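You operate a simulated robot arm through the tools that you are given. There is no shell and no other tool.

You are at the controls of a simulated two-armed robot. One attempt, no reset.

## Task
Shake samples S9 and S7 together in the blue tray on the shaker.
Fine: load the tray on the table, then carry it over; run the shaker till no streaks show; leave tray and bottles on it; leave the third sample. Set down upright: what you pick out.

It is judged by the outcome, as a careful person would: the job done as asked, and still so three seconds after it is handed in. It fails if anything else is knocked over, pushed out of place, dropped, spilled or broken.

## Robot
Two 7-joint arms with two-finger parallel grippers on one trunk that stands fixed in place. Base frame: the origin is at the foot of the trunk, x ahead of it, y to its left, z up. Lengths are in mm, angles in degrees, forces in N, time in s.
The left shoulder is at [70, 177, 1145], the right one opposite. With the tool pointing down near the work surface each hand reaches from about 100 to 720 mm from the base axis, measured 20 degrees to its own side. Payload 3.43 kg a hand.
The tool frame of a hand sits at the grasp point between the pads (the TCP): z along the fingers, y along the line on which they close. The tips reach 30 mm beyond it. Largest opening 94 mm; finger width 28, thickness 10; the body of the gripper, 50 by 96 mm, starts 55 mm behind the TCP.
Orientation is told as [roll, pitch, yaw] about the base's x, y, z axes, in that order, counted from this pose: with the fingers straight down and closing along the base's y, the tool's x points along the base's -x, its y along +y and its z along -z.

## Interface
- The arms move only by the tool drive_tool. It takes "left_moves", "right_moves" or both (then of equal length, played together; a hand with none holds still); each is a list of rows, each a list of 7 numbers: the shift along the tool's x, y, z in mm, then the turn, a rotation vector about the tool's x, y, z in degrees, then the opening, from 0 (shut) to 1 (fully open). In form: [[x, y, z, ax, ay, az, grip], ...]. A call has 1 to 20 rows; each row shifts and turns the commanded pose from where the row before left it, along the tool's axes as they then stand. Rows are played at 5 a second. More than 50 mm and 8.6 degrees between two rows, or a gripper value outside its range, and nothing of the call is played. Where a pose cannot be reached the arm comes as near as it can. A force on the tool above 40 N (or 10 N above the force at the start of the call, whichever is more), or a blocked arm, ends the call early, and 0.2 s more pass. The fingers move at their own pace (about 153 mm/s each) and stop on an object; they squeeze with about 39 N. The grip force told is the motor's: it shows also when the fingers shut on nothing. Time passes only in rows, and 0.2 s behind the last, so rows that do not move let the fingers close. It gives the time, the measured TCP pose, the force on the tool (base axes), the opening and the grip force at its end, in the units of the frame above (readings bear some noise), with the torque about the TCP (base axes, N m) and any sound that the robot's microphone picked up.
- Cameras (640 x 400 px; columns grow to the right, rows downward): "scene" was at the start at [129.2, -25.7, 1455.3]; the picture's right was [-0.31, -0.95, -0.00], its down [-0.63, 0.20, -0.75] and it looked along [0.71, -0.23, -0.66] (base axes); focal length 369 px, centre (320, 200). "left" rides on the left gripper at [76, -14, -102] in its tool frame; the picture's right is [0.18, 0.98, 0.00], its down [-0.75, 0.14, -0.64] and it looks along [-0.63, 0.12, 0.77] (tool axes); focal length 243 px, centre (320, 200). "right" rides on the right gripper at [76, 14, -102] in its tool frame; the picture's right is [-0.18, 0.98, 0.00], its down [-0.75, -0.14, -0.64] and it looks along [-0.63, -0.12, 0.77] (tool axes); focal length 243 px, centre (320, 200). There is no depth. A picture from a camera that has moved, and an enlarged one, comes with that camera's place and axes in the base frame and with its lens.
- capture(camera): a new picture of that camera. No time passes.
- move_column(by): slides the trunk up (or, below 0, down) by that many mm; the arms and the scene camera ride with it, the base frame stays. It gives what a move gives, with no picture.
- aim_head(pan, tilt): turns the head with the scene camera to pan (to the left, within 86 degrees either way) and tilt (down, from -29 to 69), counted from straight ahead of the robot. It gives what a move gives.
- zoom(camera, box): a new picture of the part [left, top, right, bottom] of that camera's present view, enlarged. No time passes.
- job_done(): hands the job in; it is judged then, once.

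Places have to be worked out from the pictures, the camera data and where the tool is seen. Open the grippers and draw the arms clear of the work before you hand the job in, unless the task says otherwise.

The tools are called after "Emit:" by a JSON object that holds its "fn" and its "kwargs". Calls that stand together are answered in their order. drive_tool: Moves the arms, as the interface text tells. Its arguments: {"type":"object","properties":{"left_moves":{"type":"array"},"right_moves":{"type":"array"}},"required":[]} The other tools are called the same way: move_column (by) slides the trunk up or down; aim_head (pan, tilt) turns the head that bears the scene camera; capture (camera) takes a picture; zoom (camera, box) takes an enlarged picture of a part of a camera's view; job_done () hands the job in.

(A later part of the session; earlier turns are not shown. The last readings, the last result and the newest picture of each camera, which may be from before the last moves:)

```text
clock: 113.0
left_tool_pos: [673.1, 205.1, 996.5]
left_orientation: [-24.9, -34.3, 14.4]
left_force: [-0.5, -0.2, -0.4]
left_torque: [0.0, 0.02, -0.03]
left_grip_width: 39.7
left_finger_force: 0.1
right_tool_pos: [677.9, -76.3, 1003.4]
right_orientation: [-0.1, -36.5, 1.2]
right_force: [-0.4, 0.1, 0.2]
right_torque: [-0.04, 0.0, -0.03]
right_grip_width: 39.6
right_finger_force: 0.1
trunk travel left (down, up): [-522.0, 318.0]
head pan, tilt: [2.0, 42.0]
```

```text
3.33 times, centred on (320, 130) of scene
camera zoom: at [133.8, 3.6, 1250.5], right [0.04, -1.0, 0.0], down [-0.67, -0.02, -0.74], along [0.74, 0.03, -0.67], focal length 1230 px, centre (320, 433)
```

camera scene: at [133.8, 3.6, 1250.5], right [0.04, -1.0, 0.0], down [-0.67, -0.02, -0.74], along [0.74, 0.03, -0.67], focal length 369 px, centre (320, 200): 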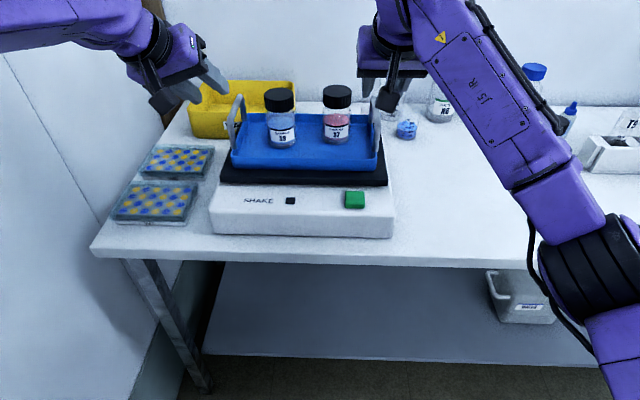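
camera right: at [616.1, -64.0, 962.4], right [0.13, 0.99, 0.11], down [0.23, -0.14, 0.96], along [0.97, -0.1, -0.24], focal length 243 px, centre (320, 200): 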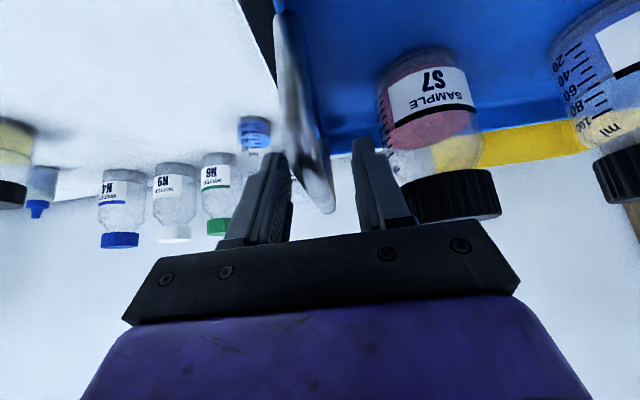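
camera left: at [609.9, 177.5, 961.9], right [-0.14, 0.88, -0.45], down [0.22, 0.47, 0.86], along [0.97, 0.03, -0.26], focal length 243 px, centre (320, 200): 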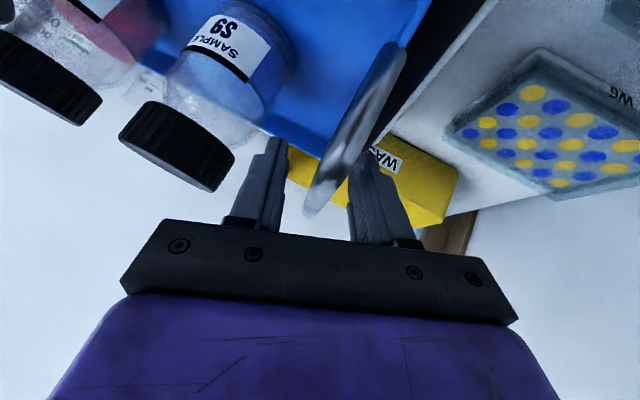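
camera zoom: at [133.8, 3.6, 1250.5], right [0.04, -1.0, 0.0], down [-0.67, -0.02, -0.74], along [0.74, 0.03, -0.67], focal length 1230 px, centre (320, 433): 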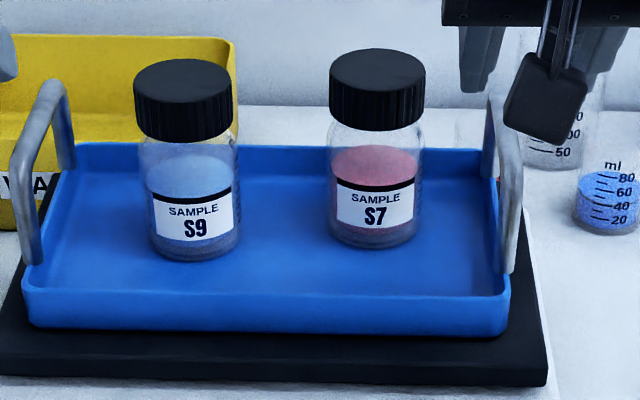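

The tray is squarely on the platform with S9 and S7 standing inside. I'm taking a close baseline look at the streaks, then drawing the right hand back and turning it to point straight down for the button.

Emit:
{"fn": "zoom", "kwargs": {"camera": "scene", "box": [262, 82, 358, 152]}}

Emit:
{"fn": "drive_tool", "kwargs": {"right_moves": [[16, 0, -11.9, 0, 0, 0, 0.2], [16, 0, -11.9, 0, 0, 0, 0], [16, 0, -11.9, 0, 0, 0, 0], [16, 0, -11.9, 0, 0, 0, 0], [0, 0, 0, 0, 7.3, 0, 0], [0, 0, 0, 0, 7.3, 0, 0], [0, 0, 0, 0, 7.3, 0, 0], [0, 0, 0, 0, 7.3, 0, 0], [0, 0, 0, 0, 7.3, 0, 0], [0, 0, 0, 0, 0, 0, 0]]}}

Emit:
{"fn": "capture", "kwargs": {"camera": "right"}}

Emit:
{"fn": "capture", "kwargs": {"camera": "scene"}}

```text
5.71 times, centred on (310, 117) of scene
camera zoom: at [133.8, 3.6, 1250.5], right [0.04, -1.0, 0.0], down [-0.67, -0.02, -0.74], along [0.74, 0.03, -0.67], focal length 2108 px, centre (377, 674)
```

zoom: 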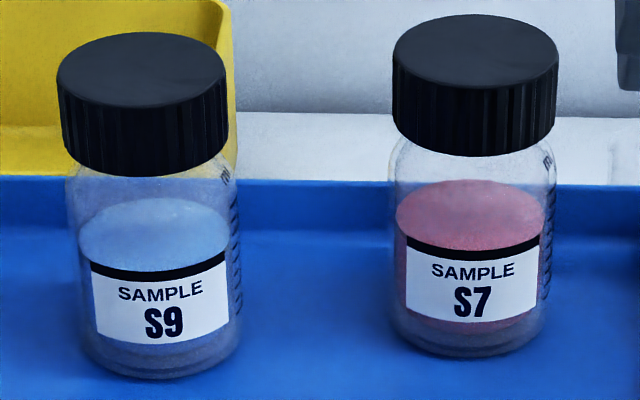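

```text
clock: 115.2
left_tool_pos: [672.3, 205.2, 997.7]
left_orientation: [-24.9, -34.4, 14.4]
left_force: [-0.4, 0.1, -0.5]
left_torque: [0.03, -0.02, 0.05]
left_grip_width: 39.4
left_finger_force: 0.0
right_tool_pos: [597.6, -78.9, 1005.6]
right_orientation: [0.0, 0.0, 1.1]
right_force: [0.6, 0.7, -0.6]
right_torque: [-0.02, 0.02, -0.01]
right_grip_width: 0.2
right_finger_force: 33.1
trunk travel left (down, up): [-522.0, 318.0]
head pan, tilt: [2.0, 42.0]
```

```text
taken
camera right: at [522.0, -66.9, 1109.1], right [0.17, 0.99, 0.0], down [0.76, -0.13, 0.64], along [0.63, -0.11, -0.77], focal length 243 px, centre (320, 200)
```

right: 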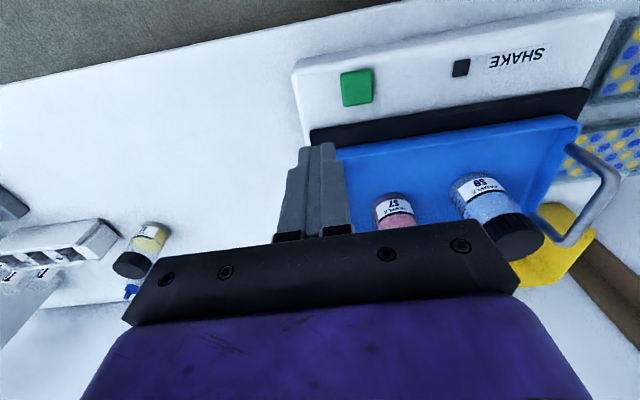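

```text
taken
camera scene: at [132.8, 3.1, 1250.7], right [0.04, -1.0, 0.0], down [-0.67, -0.02, -0.74], along [0.74, 0.03, -0.67], focal length 369 px, centre (320, 200)
```

scene: 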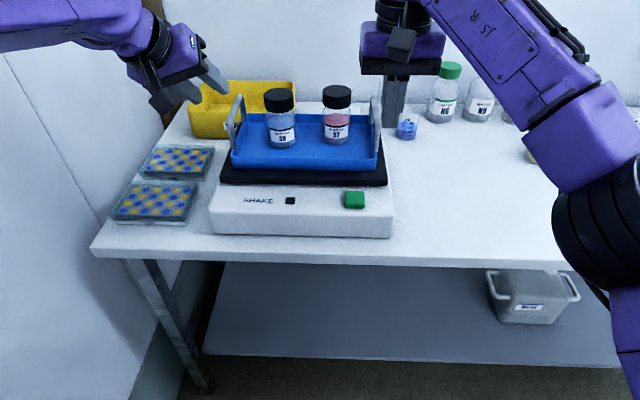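

The button's top centre triangulates to about (602,-40,830), agreeing across cameras. I'm bringing the closed fingertips above it.

Emit:
{"fn": "drive_tool", "kwargs": {"right_moves": [[-0.8, 9.8, 21, 0, 0, 0, 0], [-0.8, 9.8, 21, 0, 0, 0, 0], [-0.8, 9.8, 21, 0, 0, 0, 0], [-0.8, 9.3, 21, 0, 0, 0, 0], [0, 0, 20, 0, 0, 0, 0], [0, 0, 20, 0, 0, 0, 0], [0, 0, 0, 0, 0, 0, 0]]}}

Emit:
{"fn": "zoom", "kwargs": {"camera": "scene", "box": [260, 60, 460, 260]}}

Emit:
{"fn": "capture", "kwargs": {"camera": "right"}}

```text
clock: 116.8
left_tool_pos: [673.1, 204.9, 997.9]
left_orientation: [-24.9, -34.4, 14.5]
left_force: [-0.3, 0.1, -0.5]
left_torque: [0.0, 0.0, -0.01]
left_grip_width: 39.3
left_finger_force: 0.1
right_tool_pos: [600.9, -41.2, 877.7]
right_orientation: [-0.1, 0.1, 1.0]
right_force: [-0.9, 0.1, -0.4]
right_torque: [0.01, -0.02, -0.02]
right_grip_width: 0.3
right_finger_force: 32.8
trunk travel left (down, up): [-522.0, 318.0]
head pan, tilt: [2.0, 42.0]
```

```text
2.00 times, centred on (360, 160) of scene
camera zoom: at [132.5, 3.7, 1250.7], right [0.04, -1.0, 0.0], down [-0.67, -0.02, -0.74], along [0.74, 0.03, -0.67], focal length 738 px, centre (240, 280)
```

zoom: 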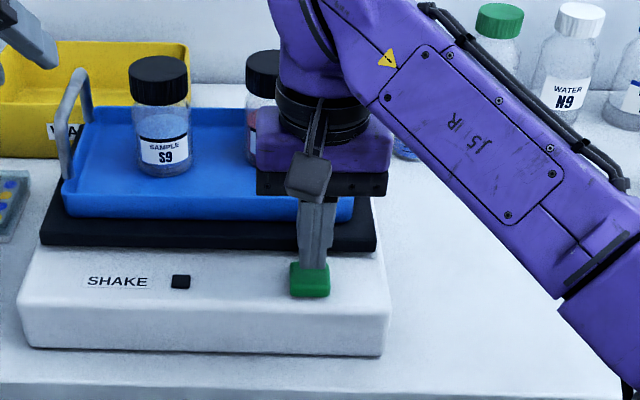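

```text
taken
camera right: at [525.0, -27.7, 982.3], right [0.17, 0.99, 0.0], down [0.76, -0.13, 0.64], along [0.63, -0.11, -0.77], focal length 243 px, centre (320, 200)
```

right: 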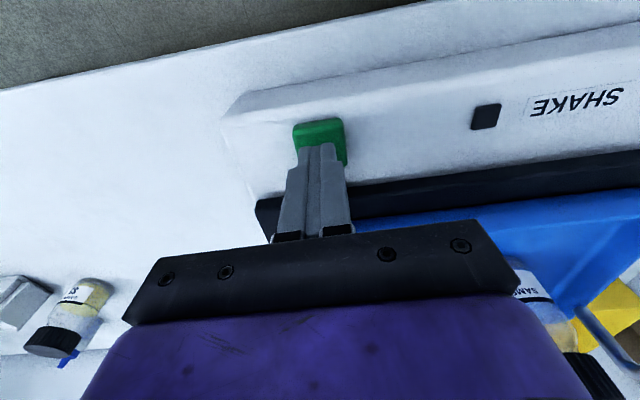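

The fingertips are right above the green button, about 17 mm up. I'm lowering 12 mm, then pressing in 1.5 mm steps.

Emit:
{"fn": "drive_tool", "kwargs": {"right_moves": [[0, 0, 6, 0, 0, 0, 0], [0, 0, 6, 0, 0, 0, 0], [0, 0, 0, 0, 0, 0, 0]]}}

Emit:
{"fn": "drive_tool", "kwargs": {"right_moves": [[0, 0, 2, 0, 0, 0, 0], [0, 0, 2, 0, 0, 0, 0], [0, 0, 0, 0, 0, 0, 0]]}}

```text
clock: 117.6
left_tool_pos: [672.4, 205.8, 998.0]
left_orientation: [-24.9, -34.4, 14.4]
left_force: [0.4, 0.0, -0.5]
left_torque: [-0.01, -0.01, -0.01]
left_grip_width: 39.6
left_finger_force: 0.1
right_tool_pos: [601.9, -39.4, 867.5]
right_orientation: [-0.1, 0.0, 1.0]
right_force: [0.9, 0.4, -0.1]
right_torque: [0.01, -0.02, 0.0]
right_grip_width: 0.1
right_finger_force: 33.2
trunk travel left (down, up): [-522.0, 318.0]
head pan, tilt: [2.0, 42.0]
```

```text
clock: 118.4
left_tool_pos: [673.0, 204.8, 997.7]
left_orientation: [-24.9, -34.5, 14.5]
left_force: [0.3, -0.1, 0.6]
left_torque: [-0.03, 0.0, -0.05]
left_grip_width: 39.5
left_finger_force: 0.0
right_tool_pos: [600.4, -39.2, 864.9]
right_orientation: [0.0, 0.0, 1.0]
right_force: [-0.5, 0.6, 1.4]
right_torque: [0.02, -0.03, -0.03]
right_grip_width: 0.2
right_finger_force: 32.8
trunk travel left (down, up): [-522.0, 318.0]
head pan, tilt: [2.0, 42.0]
```

A slight upward force suggests first contact. I'm continuing in small steps.

Emit:
{"fn": "drive_tool", "kwargs": {"right_moves": [[0, 0, 1.5, 0, 0, 0, 0], [0, 0, 0, 0, 0, 0, 0]]}}

Emit:
{"fn": "drive_tool", "kwargs": {"right_moves": [[0, 0, 1.5, 0, 0, 0, 0], [0, 0, 0, 0, 0, 0, 0]]}}

Emit:
{"fn": "zoom", "kwargs": {"camera": "scene", "box": [260, 120, 400, 240]}}

```text
clock: 119.0
left_tool_pos: [672.8, 205.5, 997.5]
left_orientation: [-24.9, -34.4, 14.4]
left_force: [-0.1, 0.4, 0.3]
left_torque: [-0.05, 0.02, 0.03]
left_grip_width: 39.3
left_finger_force: 0.1
right_tool_pos: [600.5, -39.6, 864.4]
right_orientation: [-0.2, 0.0, 0.9]
right_force: [-0.4, 0.4, 1.0]
right_torque: [0.01, 0.01, -0.02]
right_grip_width: 0.0
right_finger_force: 32.4
trunk travel left (down, up): [-522.0, 318.0]
head pan, tilt: [2.0, 42.0]
```

```text
clock: 119.6
left_tool_pos: [671.9, 205.3, 997.3]
left_orientation: [-24.9, -34.5, 14.3]
left_force: [-0.9, 0.2, 0.2]
left_torque: [-0.01, -0.01, -0.01]
left_grip_width: 39.6
left_finger_force: 0.1
right_tool_pos: [599.4, -37.7, 862.8]
right_orientation: [0.0, -0.1, 1.0]
right_force: [1.9, 1.7, 1.7]
right_torque: [0.02, 0.0, 0.01]
right_grip_width: 0.1
right_finger_force: 32.5
trunk travel left (down, up): [-522.0, 318.0]
head pan, tilt: [2.0, 42.0]
heard: click
```

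```text
3.33 times, centred on (330, 180) of scene
camera zoom: at [132.6, 3.9, 1250.7], right [0.04, -1.0, 0.0], down [-0.67, -0.02, -0.74], along [0.74, 0.03, -0.67], focal length 1230 px, centre (287, 267)
```

zoom: 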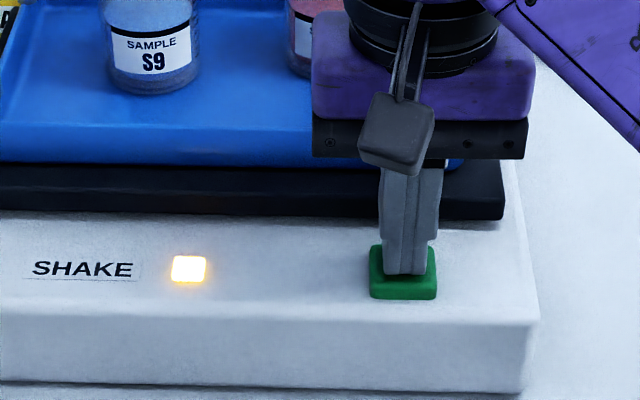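

I heard a click and the indicator lamp is lit, so the shaker is on. I'm lifting off the button and watching the tray.

Emit:
{"fn": "drive_tool", "kwargs": {"right_moves": [[0, 0, -8, 0, 0, 0, 0], [0, 0, -15, 0, 0, 0, 0], [0, 0, -15, 0, 0, 0, 0], [10, 0, -10, 0, 0, 0, 0]]}}

Emit:
{"fn": "zoom", "kwargs": {"camera": "scene", "box": [220, 60, 420, 240]}}

Emit:
{"fn": "capture", "kwargs": {"camera": "left"}}

```text
clock: 120.6
left_tool_pos: [672.3, 204.4, 999.1]
left_orientation: [-24.9, -34.4, 14.4]
left_force: [-0.5, 0.0, -0.2]
left_torque: [-0.01, -0.02, -0.03]
left_grip_width: 39.7
left_finger_force: 0.1
right_tool_pos: [589.5, -41.7, 908.7]
right_orientation: [0.0, 0.0, 0.9]
right_force: [-0.5, -0.2, -0.1]
right_torque: [-0.03, -0.03, -0.02]
right_grip_width: 0.0
right_finger_force: 33.1
trunk travel left (down, up): [-522.0, 318.0]
head pan, tilt: [2.0, 42.0]
```

```text
2.22 times, centred on (320, 150) of scene
camera zoom: at [132.4, 3.3, 1250.7], right [0.04, -1.0, 0.0], down [-0.67, -0.02, -0.74], along [0.74, 0.03, -0.67], focal length 820 px, centre (320, 311)
```

zoom: 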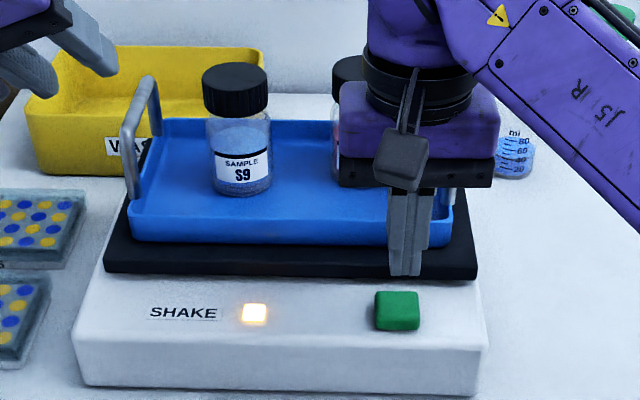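

```text
taken
camera left: at [550.1, 205.5, 1037.5], right [-0.14, 0.88, -0.44], down [0.22, 0.47, 0.86], along [0.97, 0.03, -0.26], focal length 243 px, centre (320, 200)
```

left: 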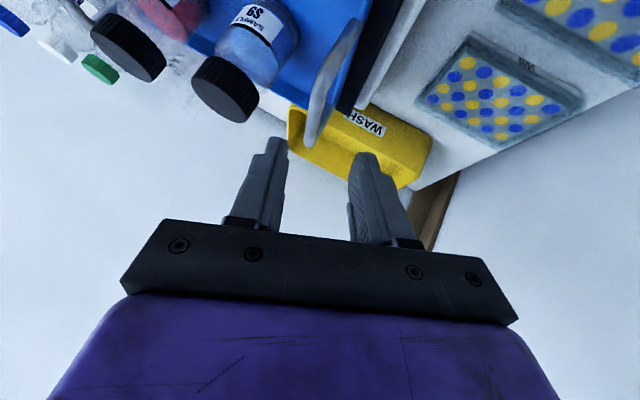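

The lamp is on. I'm moving the right hand aside so the scene camera can see both samples while they shake.

Emit:
{"fn": "drive_tool", "kwargs": {"right_moves": [[8, -30, -10, 0, 0, 0, 0], [8, -35, -10, 0, 0, 0, 0], [8, -35, -5, 0, 0, 0, 0], [0, -30, 0, 0, 0, 0, 0]]}}

Emit:
{"fn": "capture", "kwargs": {"camera": "scene"}}

Emit:
{"fn": "zoom", "kwargs": {"camera": "scene", "box": [250, 76, 370, 156]}}

```text
clock: 121.6
left_tool_pos: [671.7, 203.8, 997.7]
left_orientation: [-24.7, -34.3, 14.4]
left_force: [-0.3, 0.0, 0.3]
left_torque: [0.0, -0.01, 0.03]
left_grip_width: 39.7
left_finger_force: 0.2
right_tool_pos: [571.1, -170.6, 934.1]
right_orientation: [0.0, 0.0, 1.1]
right_force: [0.7, -0.4, -0.3]
right_torque: [-0.01, 0.01, 0.0]
right_grip_width: 0.0
right_finger_force: 32.6
trunk travel left (down, up): [-522.0, 318.0]
head pan, tilt: [2.0, 42.0]
```

```text
taken
camera scene: at [132.7, 2.9, 1250.7], right [0.04, -1.0, 0.0], down [-0.67, -0.02, -0.74], along [0.74, 0.03, -0.67], focal length 369 px, centre (320, 200)
```

scene: 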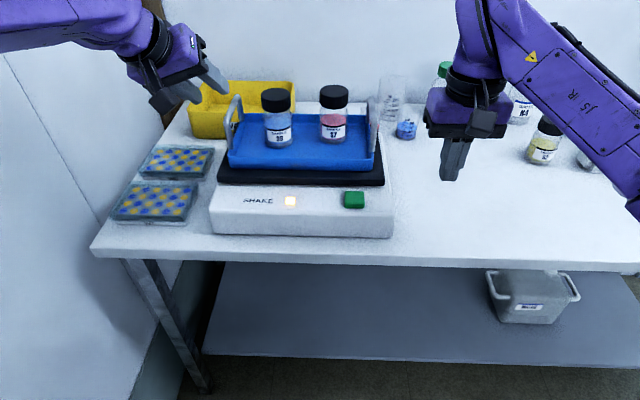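

```text
5.00 times, centred on (310, 116) of scene
camera zoom: at [132.7, 2.9, 1250.7], right [0.04, -1.0, 0.0], down [-0.67, -0.02, -0.74], along [0.74, 0.03, -0.67], focal length 1844 px, centre (370, 620)
```

zoom: 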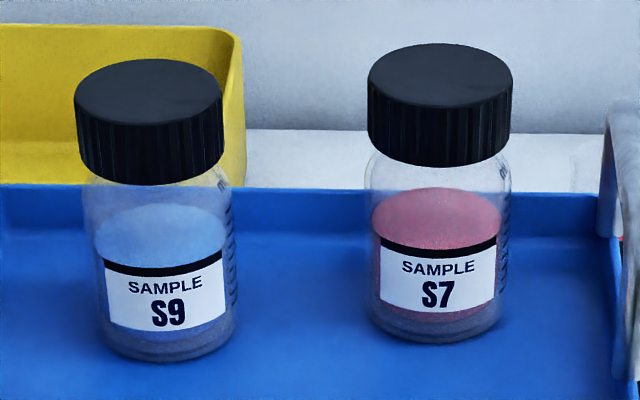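

Shaking is under way (the tray is slightly displaced between frames). I'll look closely at the contents with the left hand's camera.

Emit:
{"fn": "zoom", "kwargs": {"camera": "left", "box": [90, 0, 350, 130]}}

Emit:
{"fn": "capture", "kwargs": {"camera": "right"}}

```text
2.46 times, centred on (220, 65) of left
camera zoom: at [550.4, 205.2, 1037.4], right [-0.14, 0.88, -0.44], down [0.22, 0.47, 0.86], along [0.97, 0.03, -0.26], focal length 597 px, centre (566, 532)
```

zoom: 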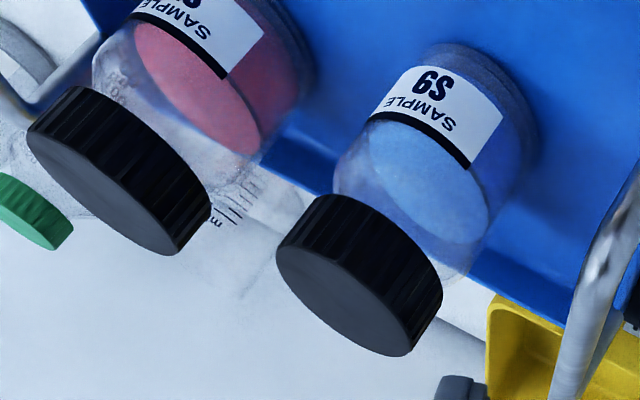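

```text
taken
camera right: at [495.5, -158.9, 1037.7], right [0.17, 0.99, 0.0], down [0.76, -0.13, 0.64], along [0.63, -0.11, -0.77], focal length 243 px, centre (320, 200)
```

right: 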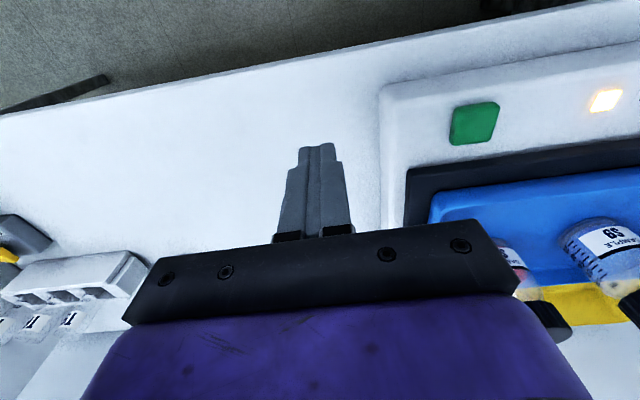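

I'll zoom much tighter on each bottle from the scene camera to look for streaks, with S2 as the unshaken comparison.

Emit:
{"fn": "zoom", "kwargs": {"camera": "scene", "box": [258, 84, 302, 150]}}

Emit:
{"fn": "zoom", "kwargs": {"camera": "scene", "box": [312, 80, 356, 146]}}

Emit:
{"fn": "zoom", "kwargs": {"camera": "scene", "box": [522, 112, 566, 172]}}

```text
6.06 times, centred on (280, 117) of scene
camera zoom: at [132.7, 2.9, 1250.7], right [0.04, -1.0, 0.0], down [-0.67, -0.02, -0.74], along [0.74, 0.03, -0.67], focal length 2236 px, centre (562, 703)
```

zoom: 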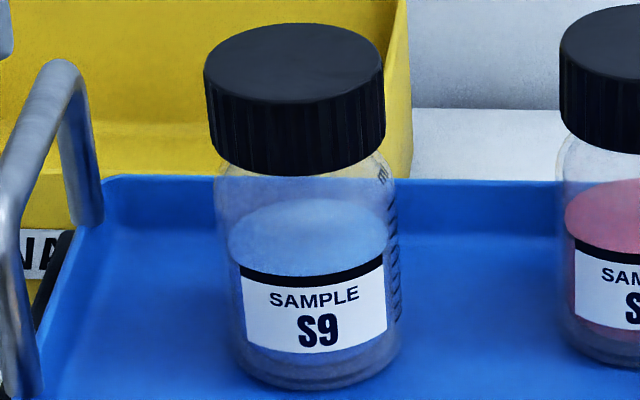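

```text
6.06 times, centred on (334, 113) of scene
camera zoom: at [132.7, 2.9, 1250.7], right [0.04, -1.0, 0.0], down [-0.67, -0.02, -0.74], along [0.74, 0.03, -0.67], focal length 2236 px, centre (235, 727)
```

zoom: 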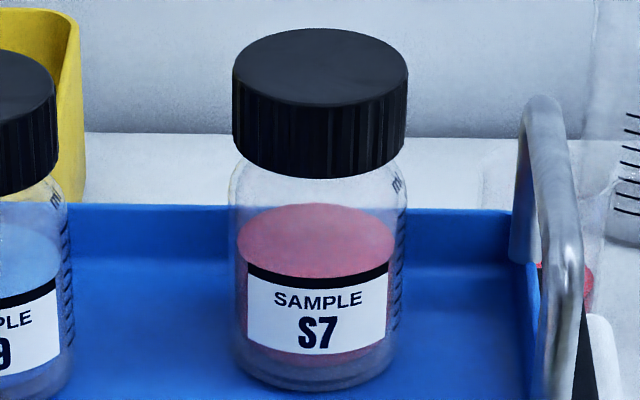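

```text
6.67 times, centred on (544, 142) of scene
camera zoom: at [132.7, 2.9, 1250.7], right [0.04, -1.0, 0.0], down [-0.67, -0.02, -0.74], along [0.74, 0.03, -0.67], focal length 2459 px, centre (-1173, 587)
```

zoom: 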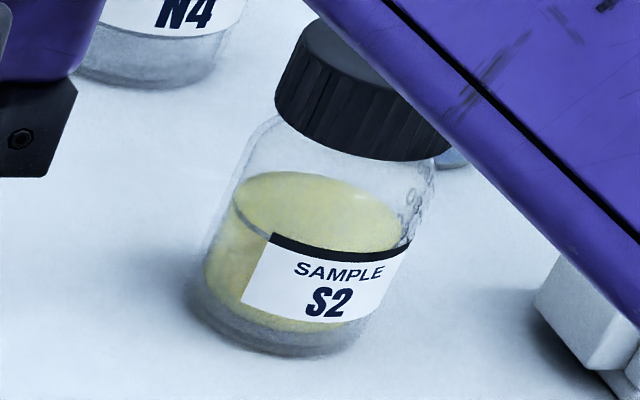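

No obvious streaks resolve from the front yet. I'll let it run a few more seconds and compare again, checking the tray stays put.

Emit:
{"fn": "drive_tool", "kwargs": {"right_moves": [[0, 0, 0, 0, 0, 0, 0], [0, 0, 0, 0, 0, 0, 0], [0, 0, 0, 0, 0, 0, 0], [0, 0, 0, 0, 0, 0, 0], [0, 0, 0, 0, 0, 0, 0], [0, 0, 0, 0, 0, 0, 0], [0, 0, 0, 0, 0, 0, 0], [0, 0, 0, 0, 0, 0, 0], [0, 0, 0, 0, 0, 0, 0], [0, 0, 0, 0, 0, 0, 0]]}}

Emit:
{"fn": "zoom", "kwargs": {"camera": "scene", "box": [200, 70, 400, 220]}}

Emit:
{"fn": "zoom", "kwargs": {"camera": "left", "box": [90, 0, 350, 130]}}

```text
clock: 123.8
left_tool_pos: [672.2, 205.5, 997.2]
left_orientation: [-24.9, -34.5, 14.4]
left_force: [0.0, 0.2, -0.1]
left_torque: [0.02, 0.02, 0.0]
left_grip_width: 39.5
left_finger_force: 0.1
right_tool_pos: [571.2, -170.8, 935.5]
right_orientation: [0.0, 0.0, 1.1]
right_force: [0.1, 1.0, 0.1]
right_torque: [0.03, 0.0, 0.01]
right_grip_width: 0.0
right_finger_force: 32.2
trunk travel left (down, up): [-522.0, 318.0]
head pan, tilt: [2.0, 42.0]
```

```text
2.67 times, centred on (300, 145) of scene
camera zoom: at [132.8, 3.6, 1250.7], right [0.04, -1.0, 0.0], down [-0.67, -0.02, -0.74], along [0.74, 0.03, -0.67], focal length 984 px, centre (373, 347)
```

zoom: 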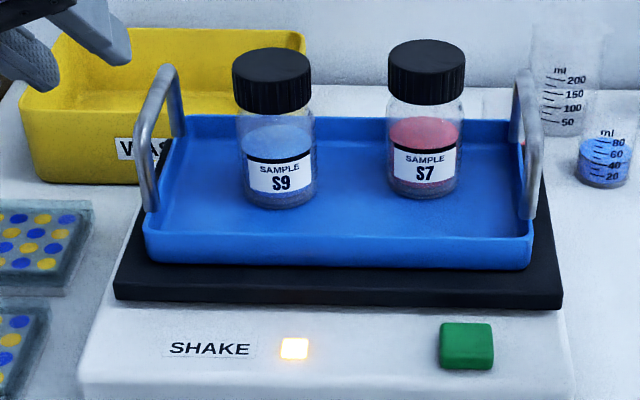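

```text
2.46 times, centred on (220, 65) of left
camera zoom: at [550.4, 205.8, 1037.3], right [-0.14, 0.88, -0.45], down [0.22, 0.47, 0.86], along [0.97, 0.03, -0.26], focal length 597 px, centre (566, 532)
```

zoom: 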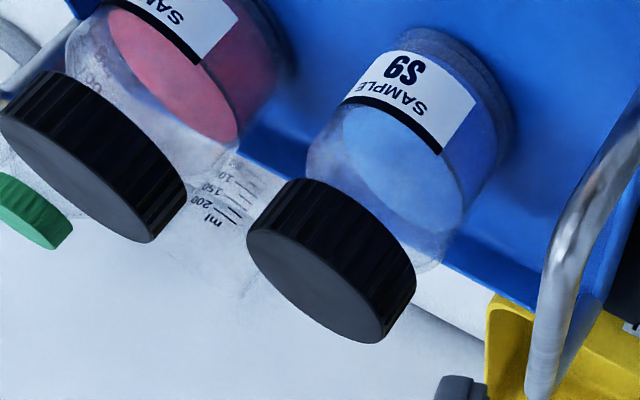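

Bottles and tray are staying put on the moving platform. I'll zoom tighter on the unlabelled sides from the left camera, where streaks would show.

Emit:
{"fn": "zoom", "kwargs": {"camera": "left", "box": [205, 0, 305, 90]}}

Emit:
{"fn": "zoom", "kwargs": {"camera": "left", "box": [110, 0, 210, 70]}}

Emit:
{"fn": "zoom", "kwargs": {"camera": "scene", "box": [270, 104, 304, 136]}}

Emit:
{"fn": "zoom", "kwargs": {"camera": "scene", "box": [316, 102, 350, 134]}}

```text
4.44 times, centred on (255, 45) of left
camera zoom: at [550.4, 205.8, 1037.3], right [-0.14, 0.88, -0.45], down [0.22, 0.47, 0.86], along [0.97, 0.03, -0.26], focal length 1078 px, centre (609, 889)
```

zoom: 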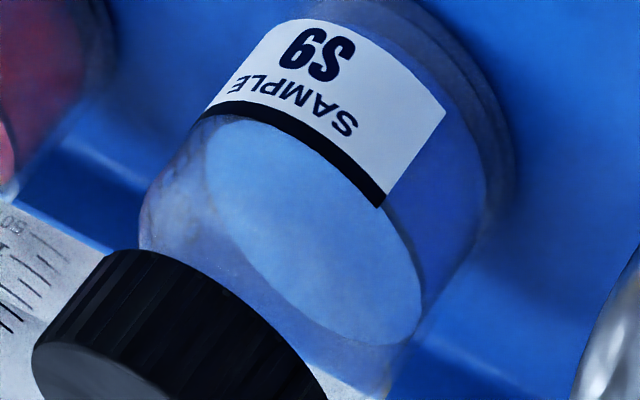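

```text
5.71 times, centred on (160, 35) of left
camera zoom: at [550.4, 205.8, 1037.3], right [-0.14, 0.88, -0.45], down [0.22, 0.47, 0.86], along [0.97, 0.03, -0.26], focal length 1386 px, centre (1234, 1143)
```

zoom: 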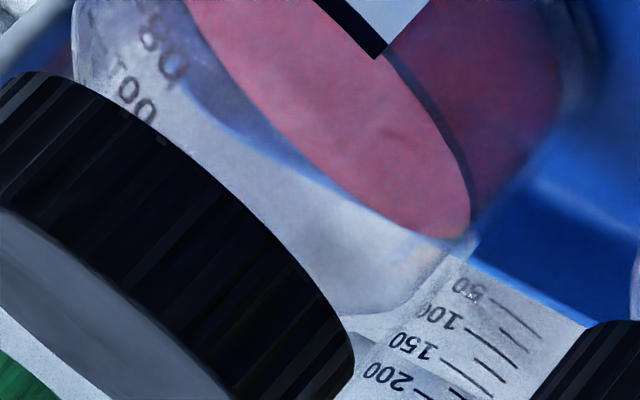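

```text
12.50 times, centred on (287, 120) of scene
camera zoom: at [132.8, 3.6, 1250.7], right [0.04, -1.0, 0.0], down [-0.67, -0.02, -0.74], along [0.74, 0.03, -0.67], focal length 4611 px, centre (732, 1200)
```

zoom: 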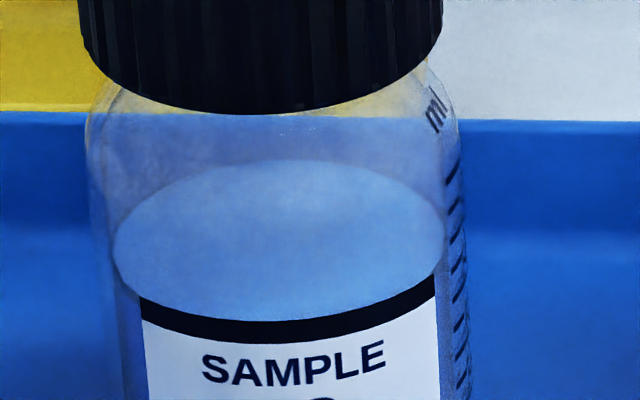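

```text
12.50 times, centred on (333, 118) of scene
camera zoom: at [132.8, 3.6, 1250.7], right [0.04, -1.0, 0.0], down [-0.67, -0.02, -0.74], along [0.74, 0.03, -0.67], focal length 4611 px, centre (158, 1225)
```

zoom: 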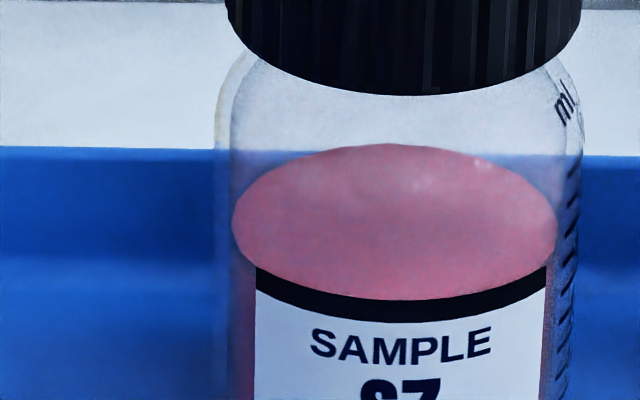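

Now the same tight zoom on unshaken S2, to learn what streaks look like.

Emit:
{"fn": "zoom", "kwargs": {"camera": "scene", "box": [526, 134, 562, 166]}}

Emit:
{"fn": "zoom", "kwargs": {"camera": "scene", "box": [266, 118, 300, 150]}}

Emit:
{"fn": "zoom", "kwargs": {"camera": "scene", "box": [318, 116, 352, 148]}}

```text
12.50 times, centred on (544, 150) of scene
camera zoom: at [132.8, 3.6, 1250.7], right [0.04, -1.0, 0.0], down [-0.67, -0.02, -0.74], along [0.74, 0.03, -0.67], focal length 4611 px, centre (-2480, 825)
```

zoom: 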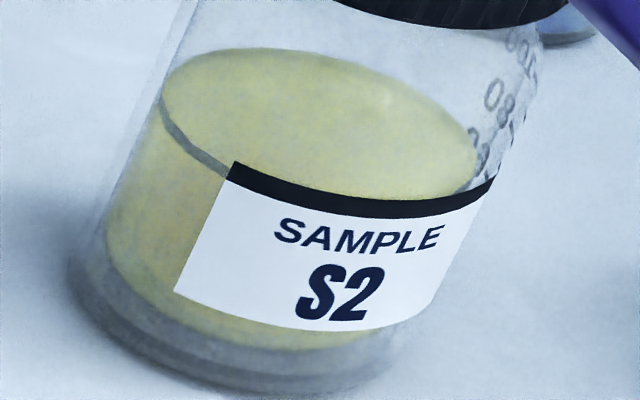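

```text
12.50 times, centred on (283, 134) of scene
camera zoom: at [132.8, 3.6, 1250.7], right [0.04, -1.0, 0.0], down [-0.67, -0.02, -0.74], along [0.74, 0.03, -0.67], focal length 4611 px, centre (782, 1025)
```

zoom: 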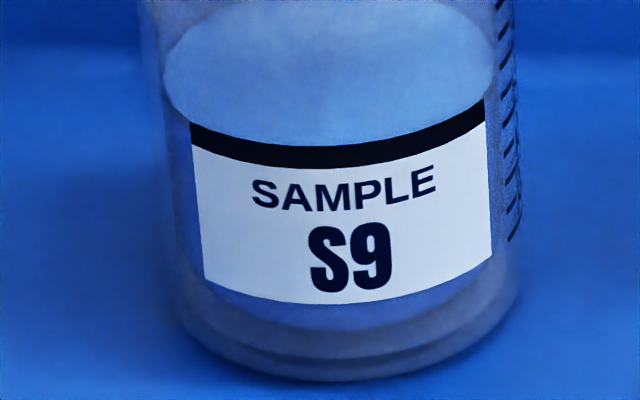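

```text
12.50 times, centred on (335, 132) of scene
camera zoom: at [132.8, 3.6, 1250.7], right [0.04, -1.0, 0.0], down [-0.67, -0.02, -0.74], along [0.74, 0.03, -0.67], focal length 4611 px, centre (132, 1050)
```

zoom: 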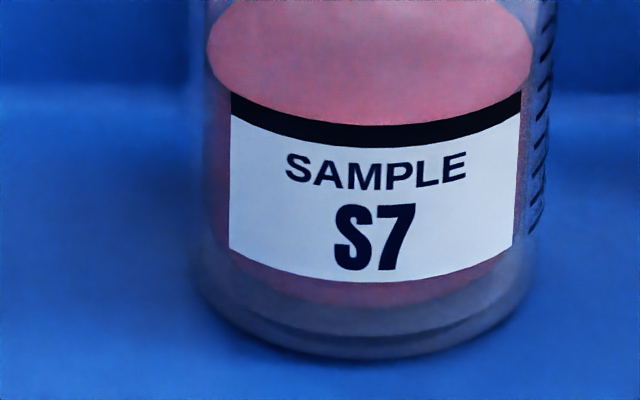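

The mottling on the liquid surfaces is subtle, so I'll keep it running and compare the same views over time.

Emit:
{"fn": "drive_tool", "kwargs": {"right_moves": [[0, 0, 0, 0, 0, 0, 0], [0, 0, 0, 0, 0, 0, 0], [0, 0, 0, 0, 0, 0, 0], [0, 0, 0, 0, 0, 0, 0], [0, 0, 0, 0, 0, 0, 0], [0, 0, 0, 0, 0, 0, 0], [0, 0, 0, 0, 0, 0, 0], [0, 0, 0, 0, 0, 0, 0], [0, 0, 0, 0, 0, 0, 0], [0, 0, 0, 0, 0, 0, 0], [0, 0, 0, 0, 0, 0, 0], [0, 0, 0, 0, 0, 0, 0], [0, 0, 0, 0, 0, 0, 0], [0, 0, 0, 0, 0, 0, 0], [0, 0, 0, 0, 0, 0, 0], [0, 0, 0, 0, 0, 0, 0], [0, 0, 0, 0, 0, 0, 0], [0, 0, 0, 0, 0, 0, 0], [0, 0, 0, 0, 0, 0, 0], [0, 0, 0, 0, 0, 0, 0]]}}

Emit:
{"fn": "zoom", "kwargs": {"camera": "scene", "box": [200, 70, 400, 220]}}

Emit:
{"fn": "zoom", "kwargs": {"camera": "scene", "box": [264, 100, 304, 150]}}

Emit:
{"fn": "zoom", "kwargs": {"camera": "scene", "box": [314, 98, 354, 148]}}

Emit:
{"fn": "zoom", "kwargs": {"camera": "left", "box": [110, 0, 310, 90]}}

```text
clock: 128.0
left_tool_pos: [672.8, 205.6, 997.4]
left_orientation: [-24.9, -34.4, 14.3]
left_force: [-0.1, 0.0, 0.0]
left_torque: [0.02, 0.02, 0.0]
left_grip_width: 39.1
left_finger_force: 0.1
right_tool_pos: [570.6, -169.9, 933.5]
right_orientation: [0.0, 0.0, 1.0]
right_force: [-0.2, 0.6, -0.4]
right_torque: [0.01, 0.02, 0.02]
right_grip_width: 0.0
right_finger_force: 33.0
trunk travel left (down, up): [-522.0, 318.0]
head pan, tilt: [2.0, 42.0]
```

```text
2.67 times, centred on (300, 145) of scene
camera zoom: at [132.8, 3.6, 1250.7], right [0.04, -1.0, 0.0], down [-0.67, -0.02, -0.74], along [0.74, 0.03, -0.67], focal length 984 px, centre (373, 347)
```

zoom: 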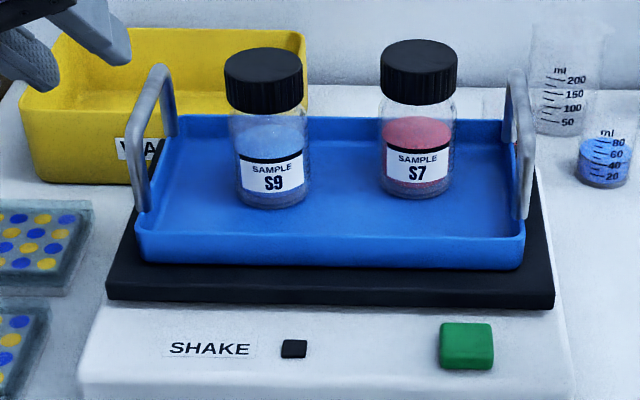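

```text
8.00 times, centred on (284, 125) of scene
camera zoom: at [132.8, 3.6, 1250.7], right [0.04, -1.0, 0.0], down [-0.67, -0.02, -0.74], along [0.74, 0.03, -0.67], focal length 2951 px, centre (608, 800)
```

zoom: 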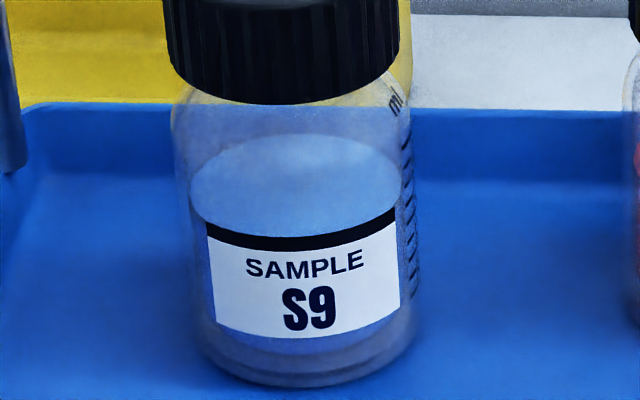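

```text
8.00 times, centred on (334, 123) of scene
camera zoom: at [132.8, 3.6, 1250.7], right [0.04, -1.0, 0.0], down [-0.67, -0.02, -0.74], along [0.74, 0.03, -0.67], focal length 2951 px, centre (208, 816)
```

zoom: 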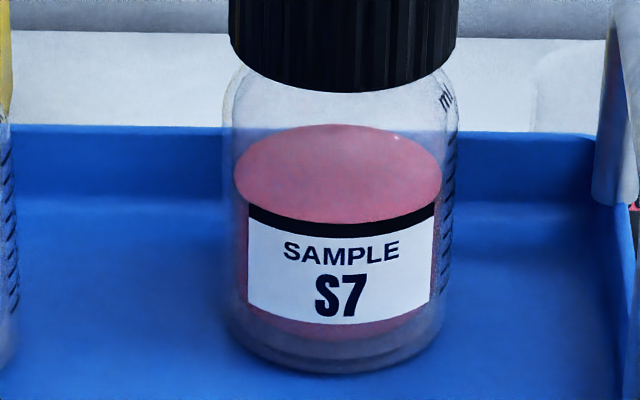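

```text
3.20 times, centred on (210, 45) of left
camera zoom: at [550.4, 205.8, 1037.3], right [-0.14, 0.88, -0.45], down [0.22, 0.47, 0.86], along [0.97, 0.03, -0.26], focal length 776 px, centre (672, 696)
```

zoom: 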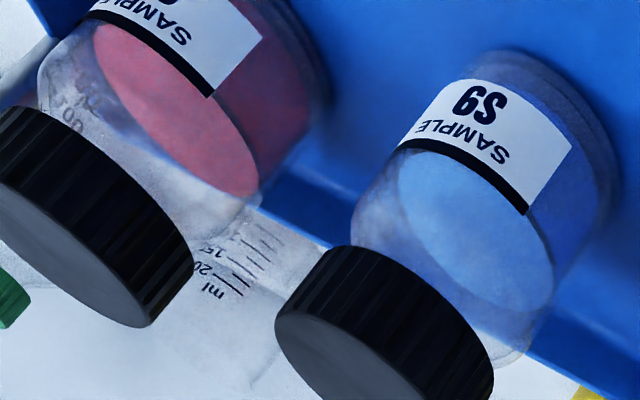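

The lamp has gone out: the shaker ran one timed cycle and stopped. Now I'll inspect closely whether streaks remain, looking at the unlabelled sides and liquid tops.

Emit:
{"fn": "zoom", "kwargs": {"camera": "left", "box": [180, 0, 215, 50]}}

Emit:
{"fn": "zoom", "kwargs": {"camera": "left", "box": [225, 30, 305, 100]}}

Emit:
{"fn": "zoom", "kwargs": {"camera": "left", "box": [130, 0, 200, 65]}}

Emit:
{"fn": "zoom", "kwargs": {"camera": "scene", "box": [322, 110, 348, 130]}}

Emit:
{"fn": "zoom", "kwargs": {"camera": "scene", "box": [270, 112, 296, 132]}}

```text
8.00 times, centred on (198, 25) of left
camera zoom: at [550.4, 205.8, 1037.3], right [-0.14, 0.88, -0.45], down [0.22, 0.47, 0.86], along [0.97, 0.03, -0.26], focal length 1941 px, centre (1300, 1600)
```

zoom: 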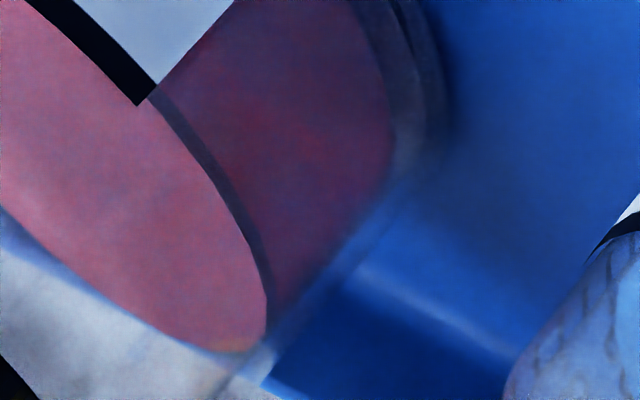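

```text
5.71 times, centred on (265, 65) of left
camera zoom: at [550.4, 205.8, 1037.3], right [-0.14, 0.88, -0.45], down [0.22, 0.47, 0.86], along [0.97, 0.03, -0.26], focal length 1386 px, centre (634, 971)
```

zoom: 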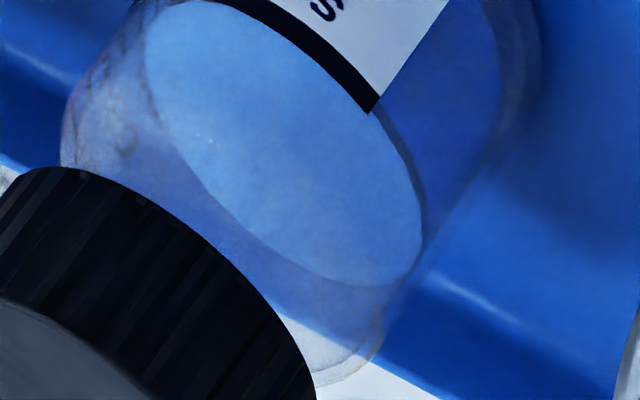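

```text
6.15 times, centred on (165, 32) of left
camera zoom: at [550.4, 205.8, 1037.3], right [-0.14, 0.88, -0.45], down [0.22, 0.47, 0.86], along [0.97, 0.03, -0.26], focal length 1493 px, centre (1274, 1231)
```

zoom: 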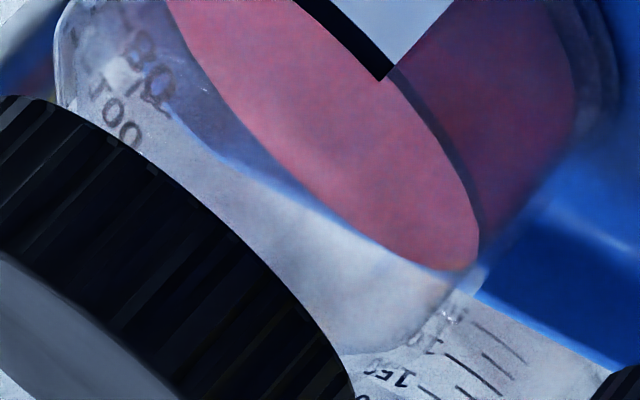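

```text
16.00 times, centred on (335, 120) of scene
camera zoom: at [132.8, 3.6, 1250.7], right [0.04, -1.0, 0.0], down [-0.67, -0.02, -0.74], along [0.74, 0.03, -0.67], focal length 5902 px, centre (80, 1480)
```

zoom: 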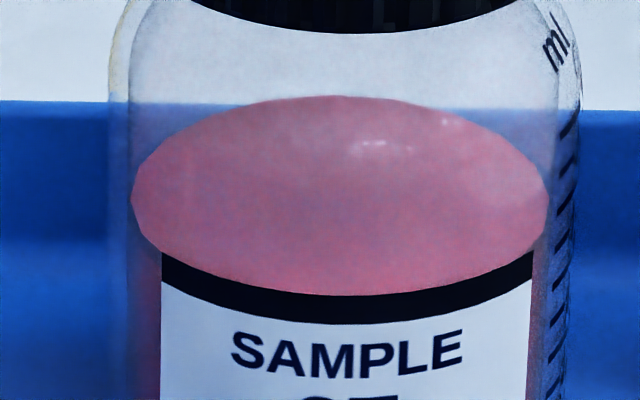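

```text
16.00 times, centred on (283, 122) of scene
camera zoom: at [132.8, 3.6, 1250.7], right [0.04, -1.0, 0.0], down [-0.67, -0.02, -0.74], along [0.74, 0.03, -0.67], focal length 5902 px, centre (912, 1448)
```

zoom: 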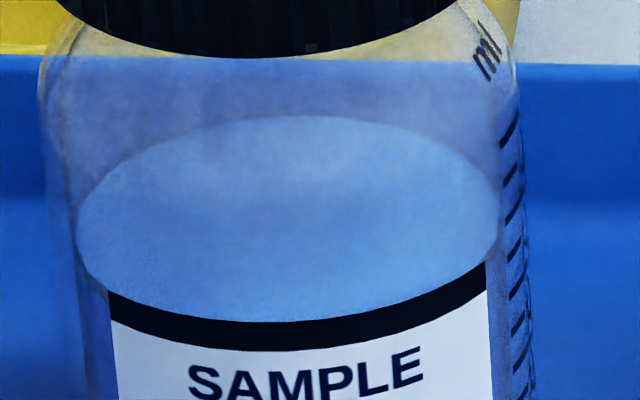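

I'll compare against unshaken S2 at the same magnification, particularly its bare side.

Emit:
{"fn": "zoom", "kwargs": {"camera": "scene", "box": [527, 138, 553, 158]}}

Emit:
{"fn": "zoom", "kwargs": {"camera": "scene", "box": [526, 144, 546, 166]}}

Emit:
{"fn": "zoom", "kwargs": {"camera": "scene", "box": [318, 120, 330, 144]}}

Emit:
{"fn": "zoom", "kwargs": {"camera": "scene", "box": [266, 122, 278, 146]}}

```text
16.00 times, centred on (540, 148) of scene
camera zoom: at [132.8, 3.6, 1250.7], right [0.04, -1.0, 0.0], down [-0.67, -0.02, -0.74], along [0.74, 0.03, -0.67], focal length 5902 px, centre (-3200, 1032)
```

zoom: 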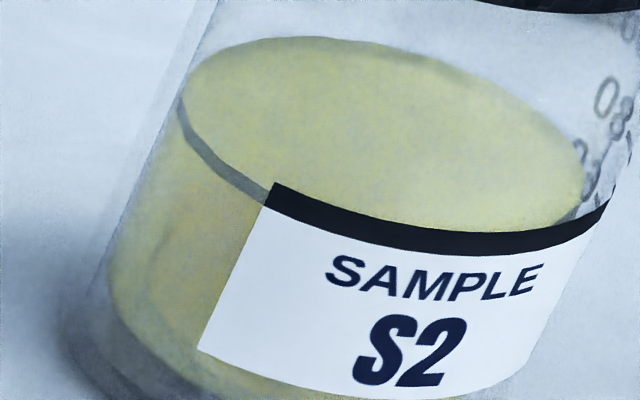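

```text
16.00 times, centred on (536, 155) of scene
camera zoom: at [132.8, 3.6, 1250.7], right [0.04, -1.0, 0.0], down [-0.67, -0.02, -0.74], along [0.74, 0.03, -0.67], focal length 5902 px, centre (-3136, 920)
```

zoom: 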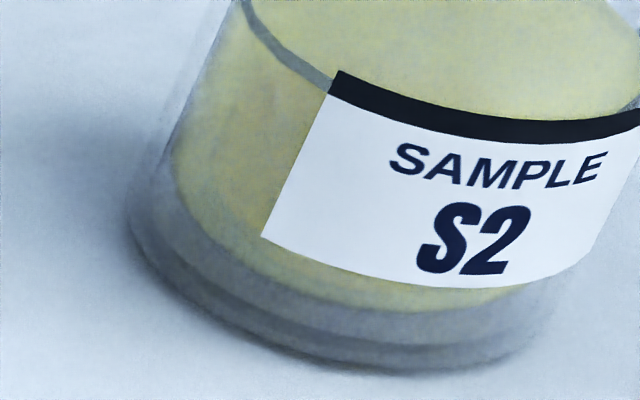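

```text
16.00 times, centred on (324, 132) of scene
camera zoom: at [132.8, 3.6, 1250.7], right [0.04, -1.0, 0.0], down [-0.67, -0.02, -0.74], along [0.74, 0.03, -0.67], focal length 5902 px, centre (256, 1288)
```

zoom: 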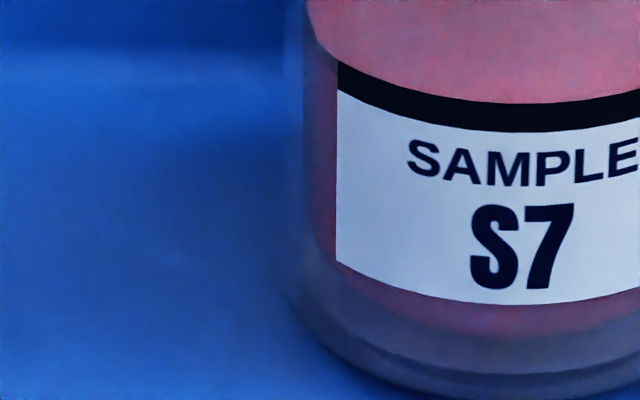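

```text
16.00 times, centred on (272, 134) of scene
camera zoom: at [132.8, 3.6, 1250.7], right [0.04, -1.0, 0.0], down [-0.67, -0.02, -0.74], along [0.74, 0.03, -0.67], focal length 5902 px, centre (1088, 1256)
```

zoom: 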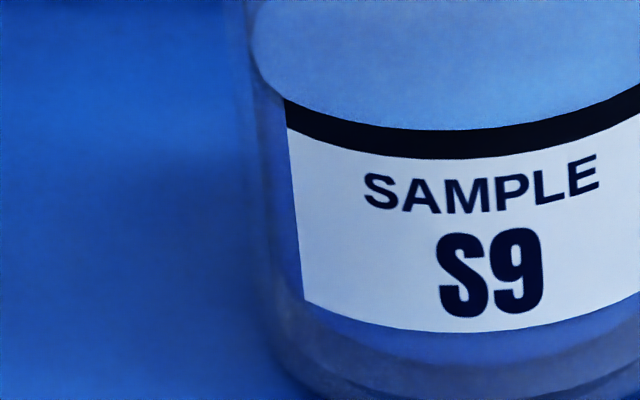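

Nothing clear-cut yet, so I'll get a fresh angle: raising the right hand lets its camera see the bottles' right-hand bare sides.

Emit:
{"fn": "drive_tool", "kwargs": {"right_moves": [[0, 0, -30, 0, 0, 0, 0], [0, 0, -30, 0, 0, 0, 0], [0, 0, -30, 0, 0, 0, 0], [0, 0, -30, 0, 0, 0, 0], [0, 0, 0, 0, 0, 0, 0]]}}

Emit:
{"fn": "capture", "kwargs": {"camera": "right"}}

```text
clock: 129.2
left_tool_pos: [672.2, 203.5, 997.4]
left_orientation: [-24.7, -34.4, 14.4]
left_force: [-0.1, 0.8, 0.1]
left_torque: [-0.02, -0.04, 0.0]
left_grip_width: 39.3
left_finger_force: 0.2
right_tool_pos: [565.6, -170.7, 1056.3]
right_orientation: [0.1, 0.0, 1.1]
right_force: [0.7, -0.9, -0.1]
right_torque: [0.01, 0.01, 0.0]
right_grip_width: 0.0
right_finger_force: 33.3
trunk travel left (down, up): [-522.0, 318.0]
head pan, tilt: [2.0, 42.0]
```

```text
taken
camera right: at [491.1, -158.8, 1159.9], right [0.17, 0.99, 0.0], down [0.76, -0.13, 0.64], along [0.63, -0.11, -0.77], focal length 243 px, centre (320, 200)
```

right: 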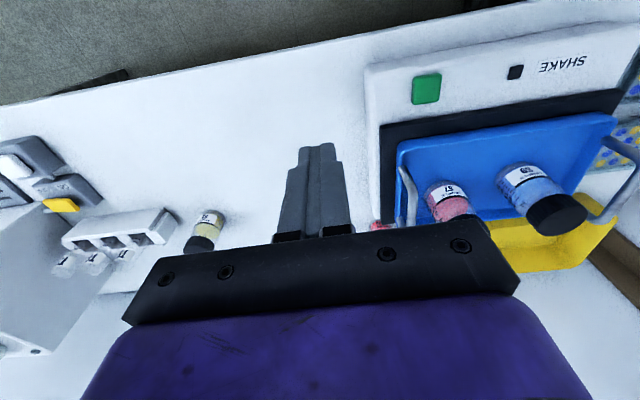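

Emit:
{"fn": "zoom", "kwargs": {"camera": "right", "box": [415, 170, 485, 225]}}

Emit:
{"fn": "zoom", "kwargs": {"camera": "right", "box": [490, 155, 590, 240]}}

Emit:
{"fn": "zoom", "kwargs": {"camera": "right", "box": [180, 205, 235, 255]}}

```text
7.27 times, centred on (450, 198) of right
camera zoom: at [491.1, -158.8, 1159.9], right [0.17, 0.99, 0.0], down [0.76, -0.13, 0.64], along [0.63, -0.11, -0.77], focal length 1764 px, centre (-626, 218)
```

zoom: 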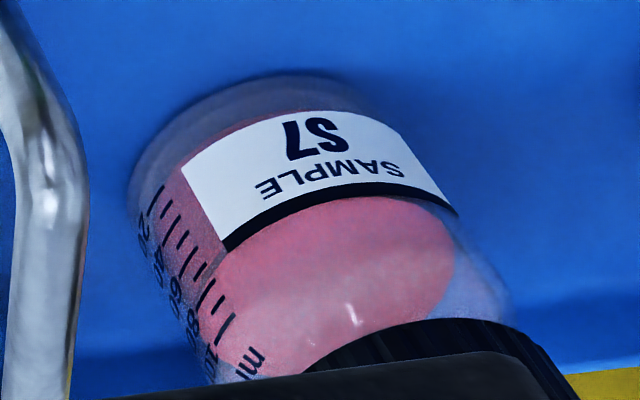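

```text
4.71 times, centred on (540, 198) of right
camera zoom: at [491.1, -158.8, 1159.9], right [0.17, 0.99, 0.0], down [0.76, -0.13, 0.64], along [0.63, -0.11, -0.77], focal length 1142 px, centre (-715, 212)
```

zoom: 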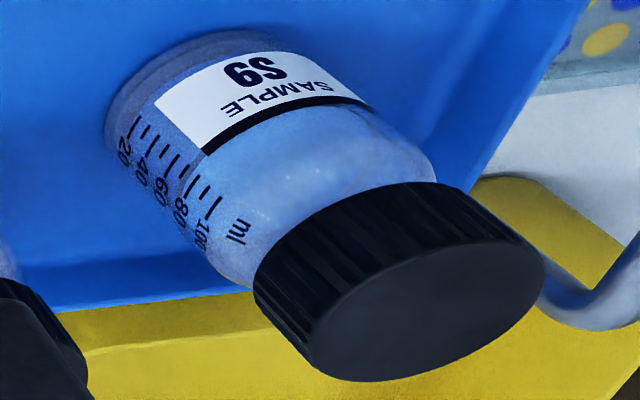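

```text
8.00 times, centred on (208, 230) of right
camera zoom: at [491.1, -158.8, 1159.9], right [0.17, 0.99, 0.0], down [0.76, -0.13, 0.64], along [0.63, -0.11, -0.77], focal length 1941 px, centre (1220, -40)
```

zoom: 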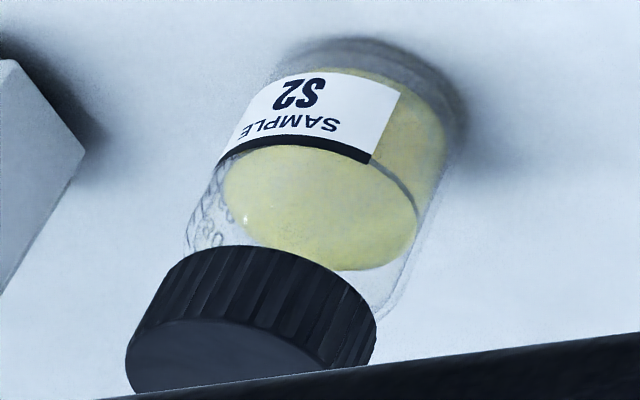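

Both S9 and S7 look evenly coloured with no distinct streaks, but they're hard to judge against the image grain. I'll run one more cycle and check that nothing changes. Moving back over the button.

Emit:
{"fn": "drive_tool", "kwargs": {"right_moves": [[-6.2, 21.8, 20, 0, 0, 0, 0], [-6.2, 21.8, 25, 0, 0, 0, 0], [-6.2, 21.8, 30, 0, 0, 0, 0], [-6.2, 21.8, 35, 0, 0, 0, 0], [-6.2, 21.8, 35, 0, 0, 0, 0], [-6.2, 21.8, 34, 0, 0, 0, 0], [0, 0, 0, 0, 0, 0, 0]]}}

Emit:
{"fn": "capture", "kwargs": {"camera": "right"}}

```text
clock: 130.8
left_tool_pos: [671.4, 204.6, 998.3]
left_orientation: [-24.9, -34.4, 14.4]
left_force: [-0.3, 0.2, 0.4]
left_torque: [0.02, -0.03, 0.01]
left_grip_width: 39.3
left_finger_force: 0.0
right_tool_pos: [600.2, -40.9, 878.5]
right_orientation: [0.0, 0.0, 1.0]
right_force: [0.2, -0.6, 0.1]
right_torque: [-0.01, 0.04, -0.02]
right_grip_width: 0.3
right_finger_force: 32.8
trunk travel left (down, up): [-522.0, 318.0]
head pan, tilt: [2.0, 42.0]
```

```text
taken
camera right: at [525.2, -27.6, 981.7], right [0.17, 0.99, 0.0], down [0.76, -0.13, 0.64], along [0.63, -0.11, -0.77], focal length 243 px, centre (320, 200)
```

right: 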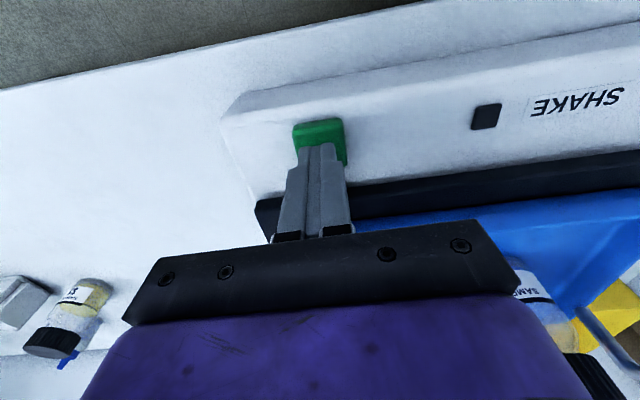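

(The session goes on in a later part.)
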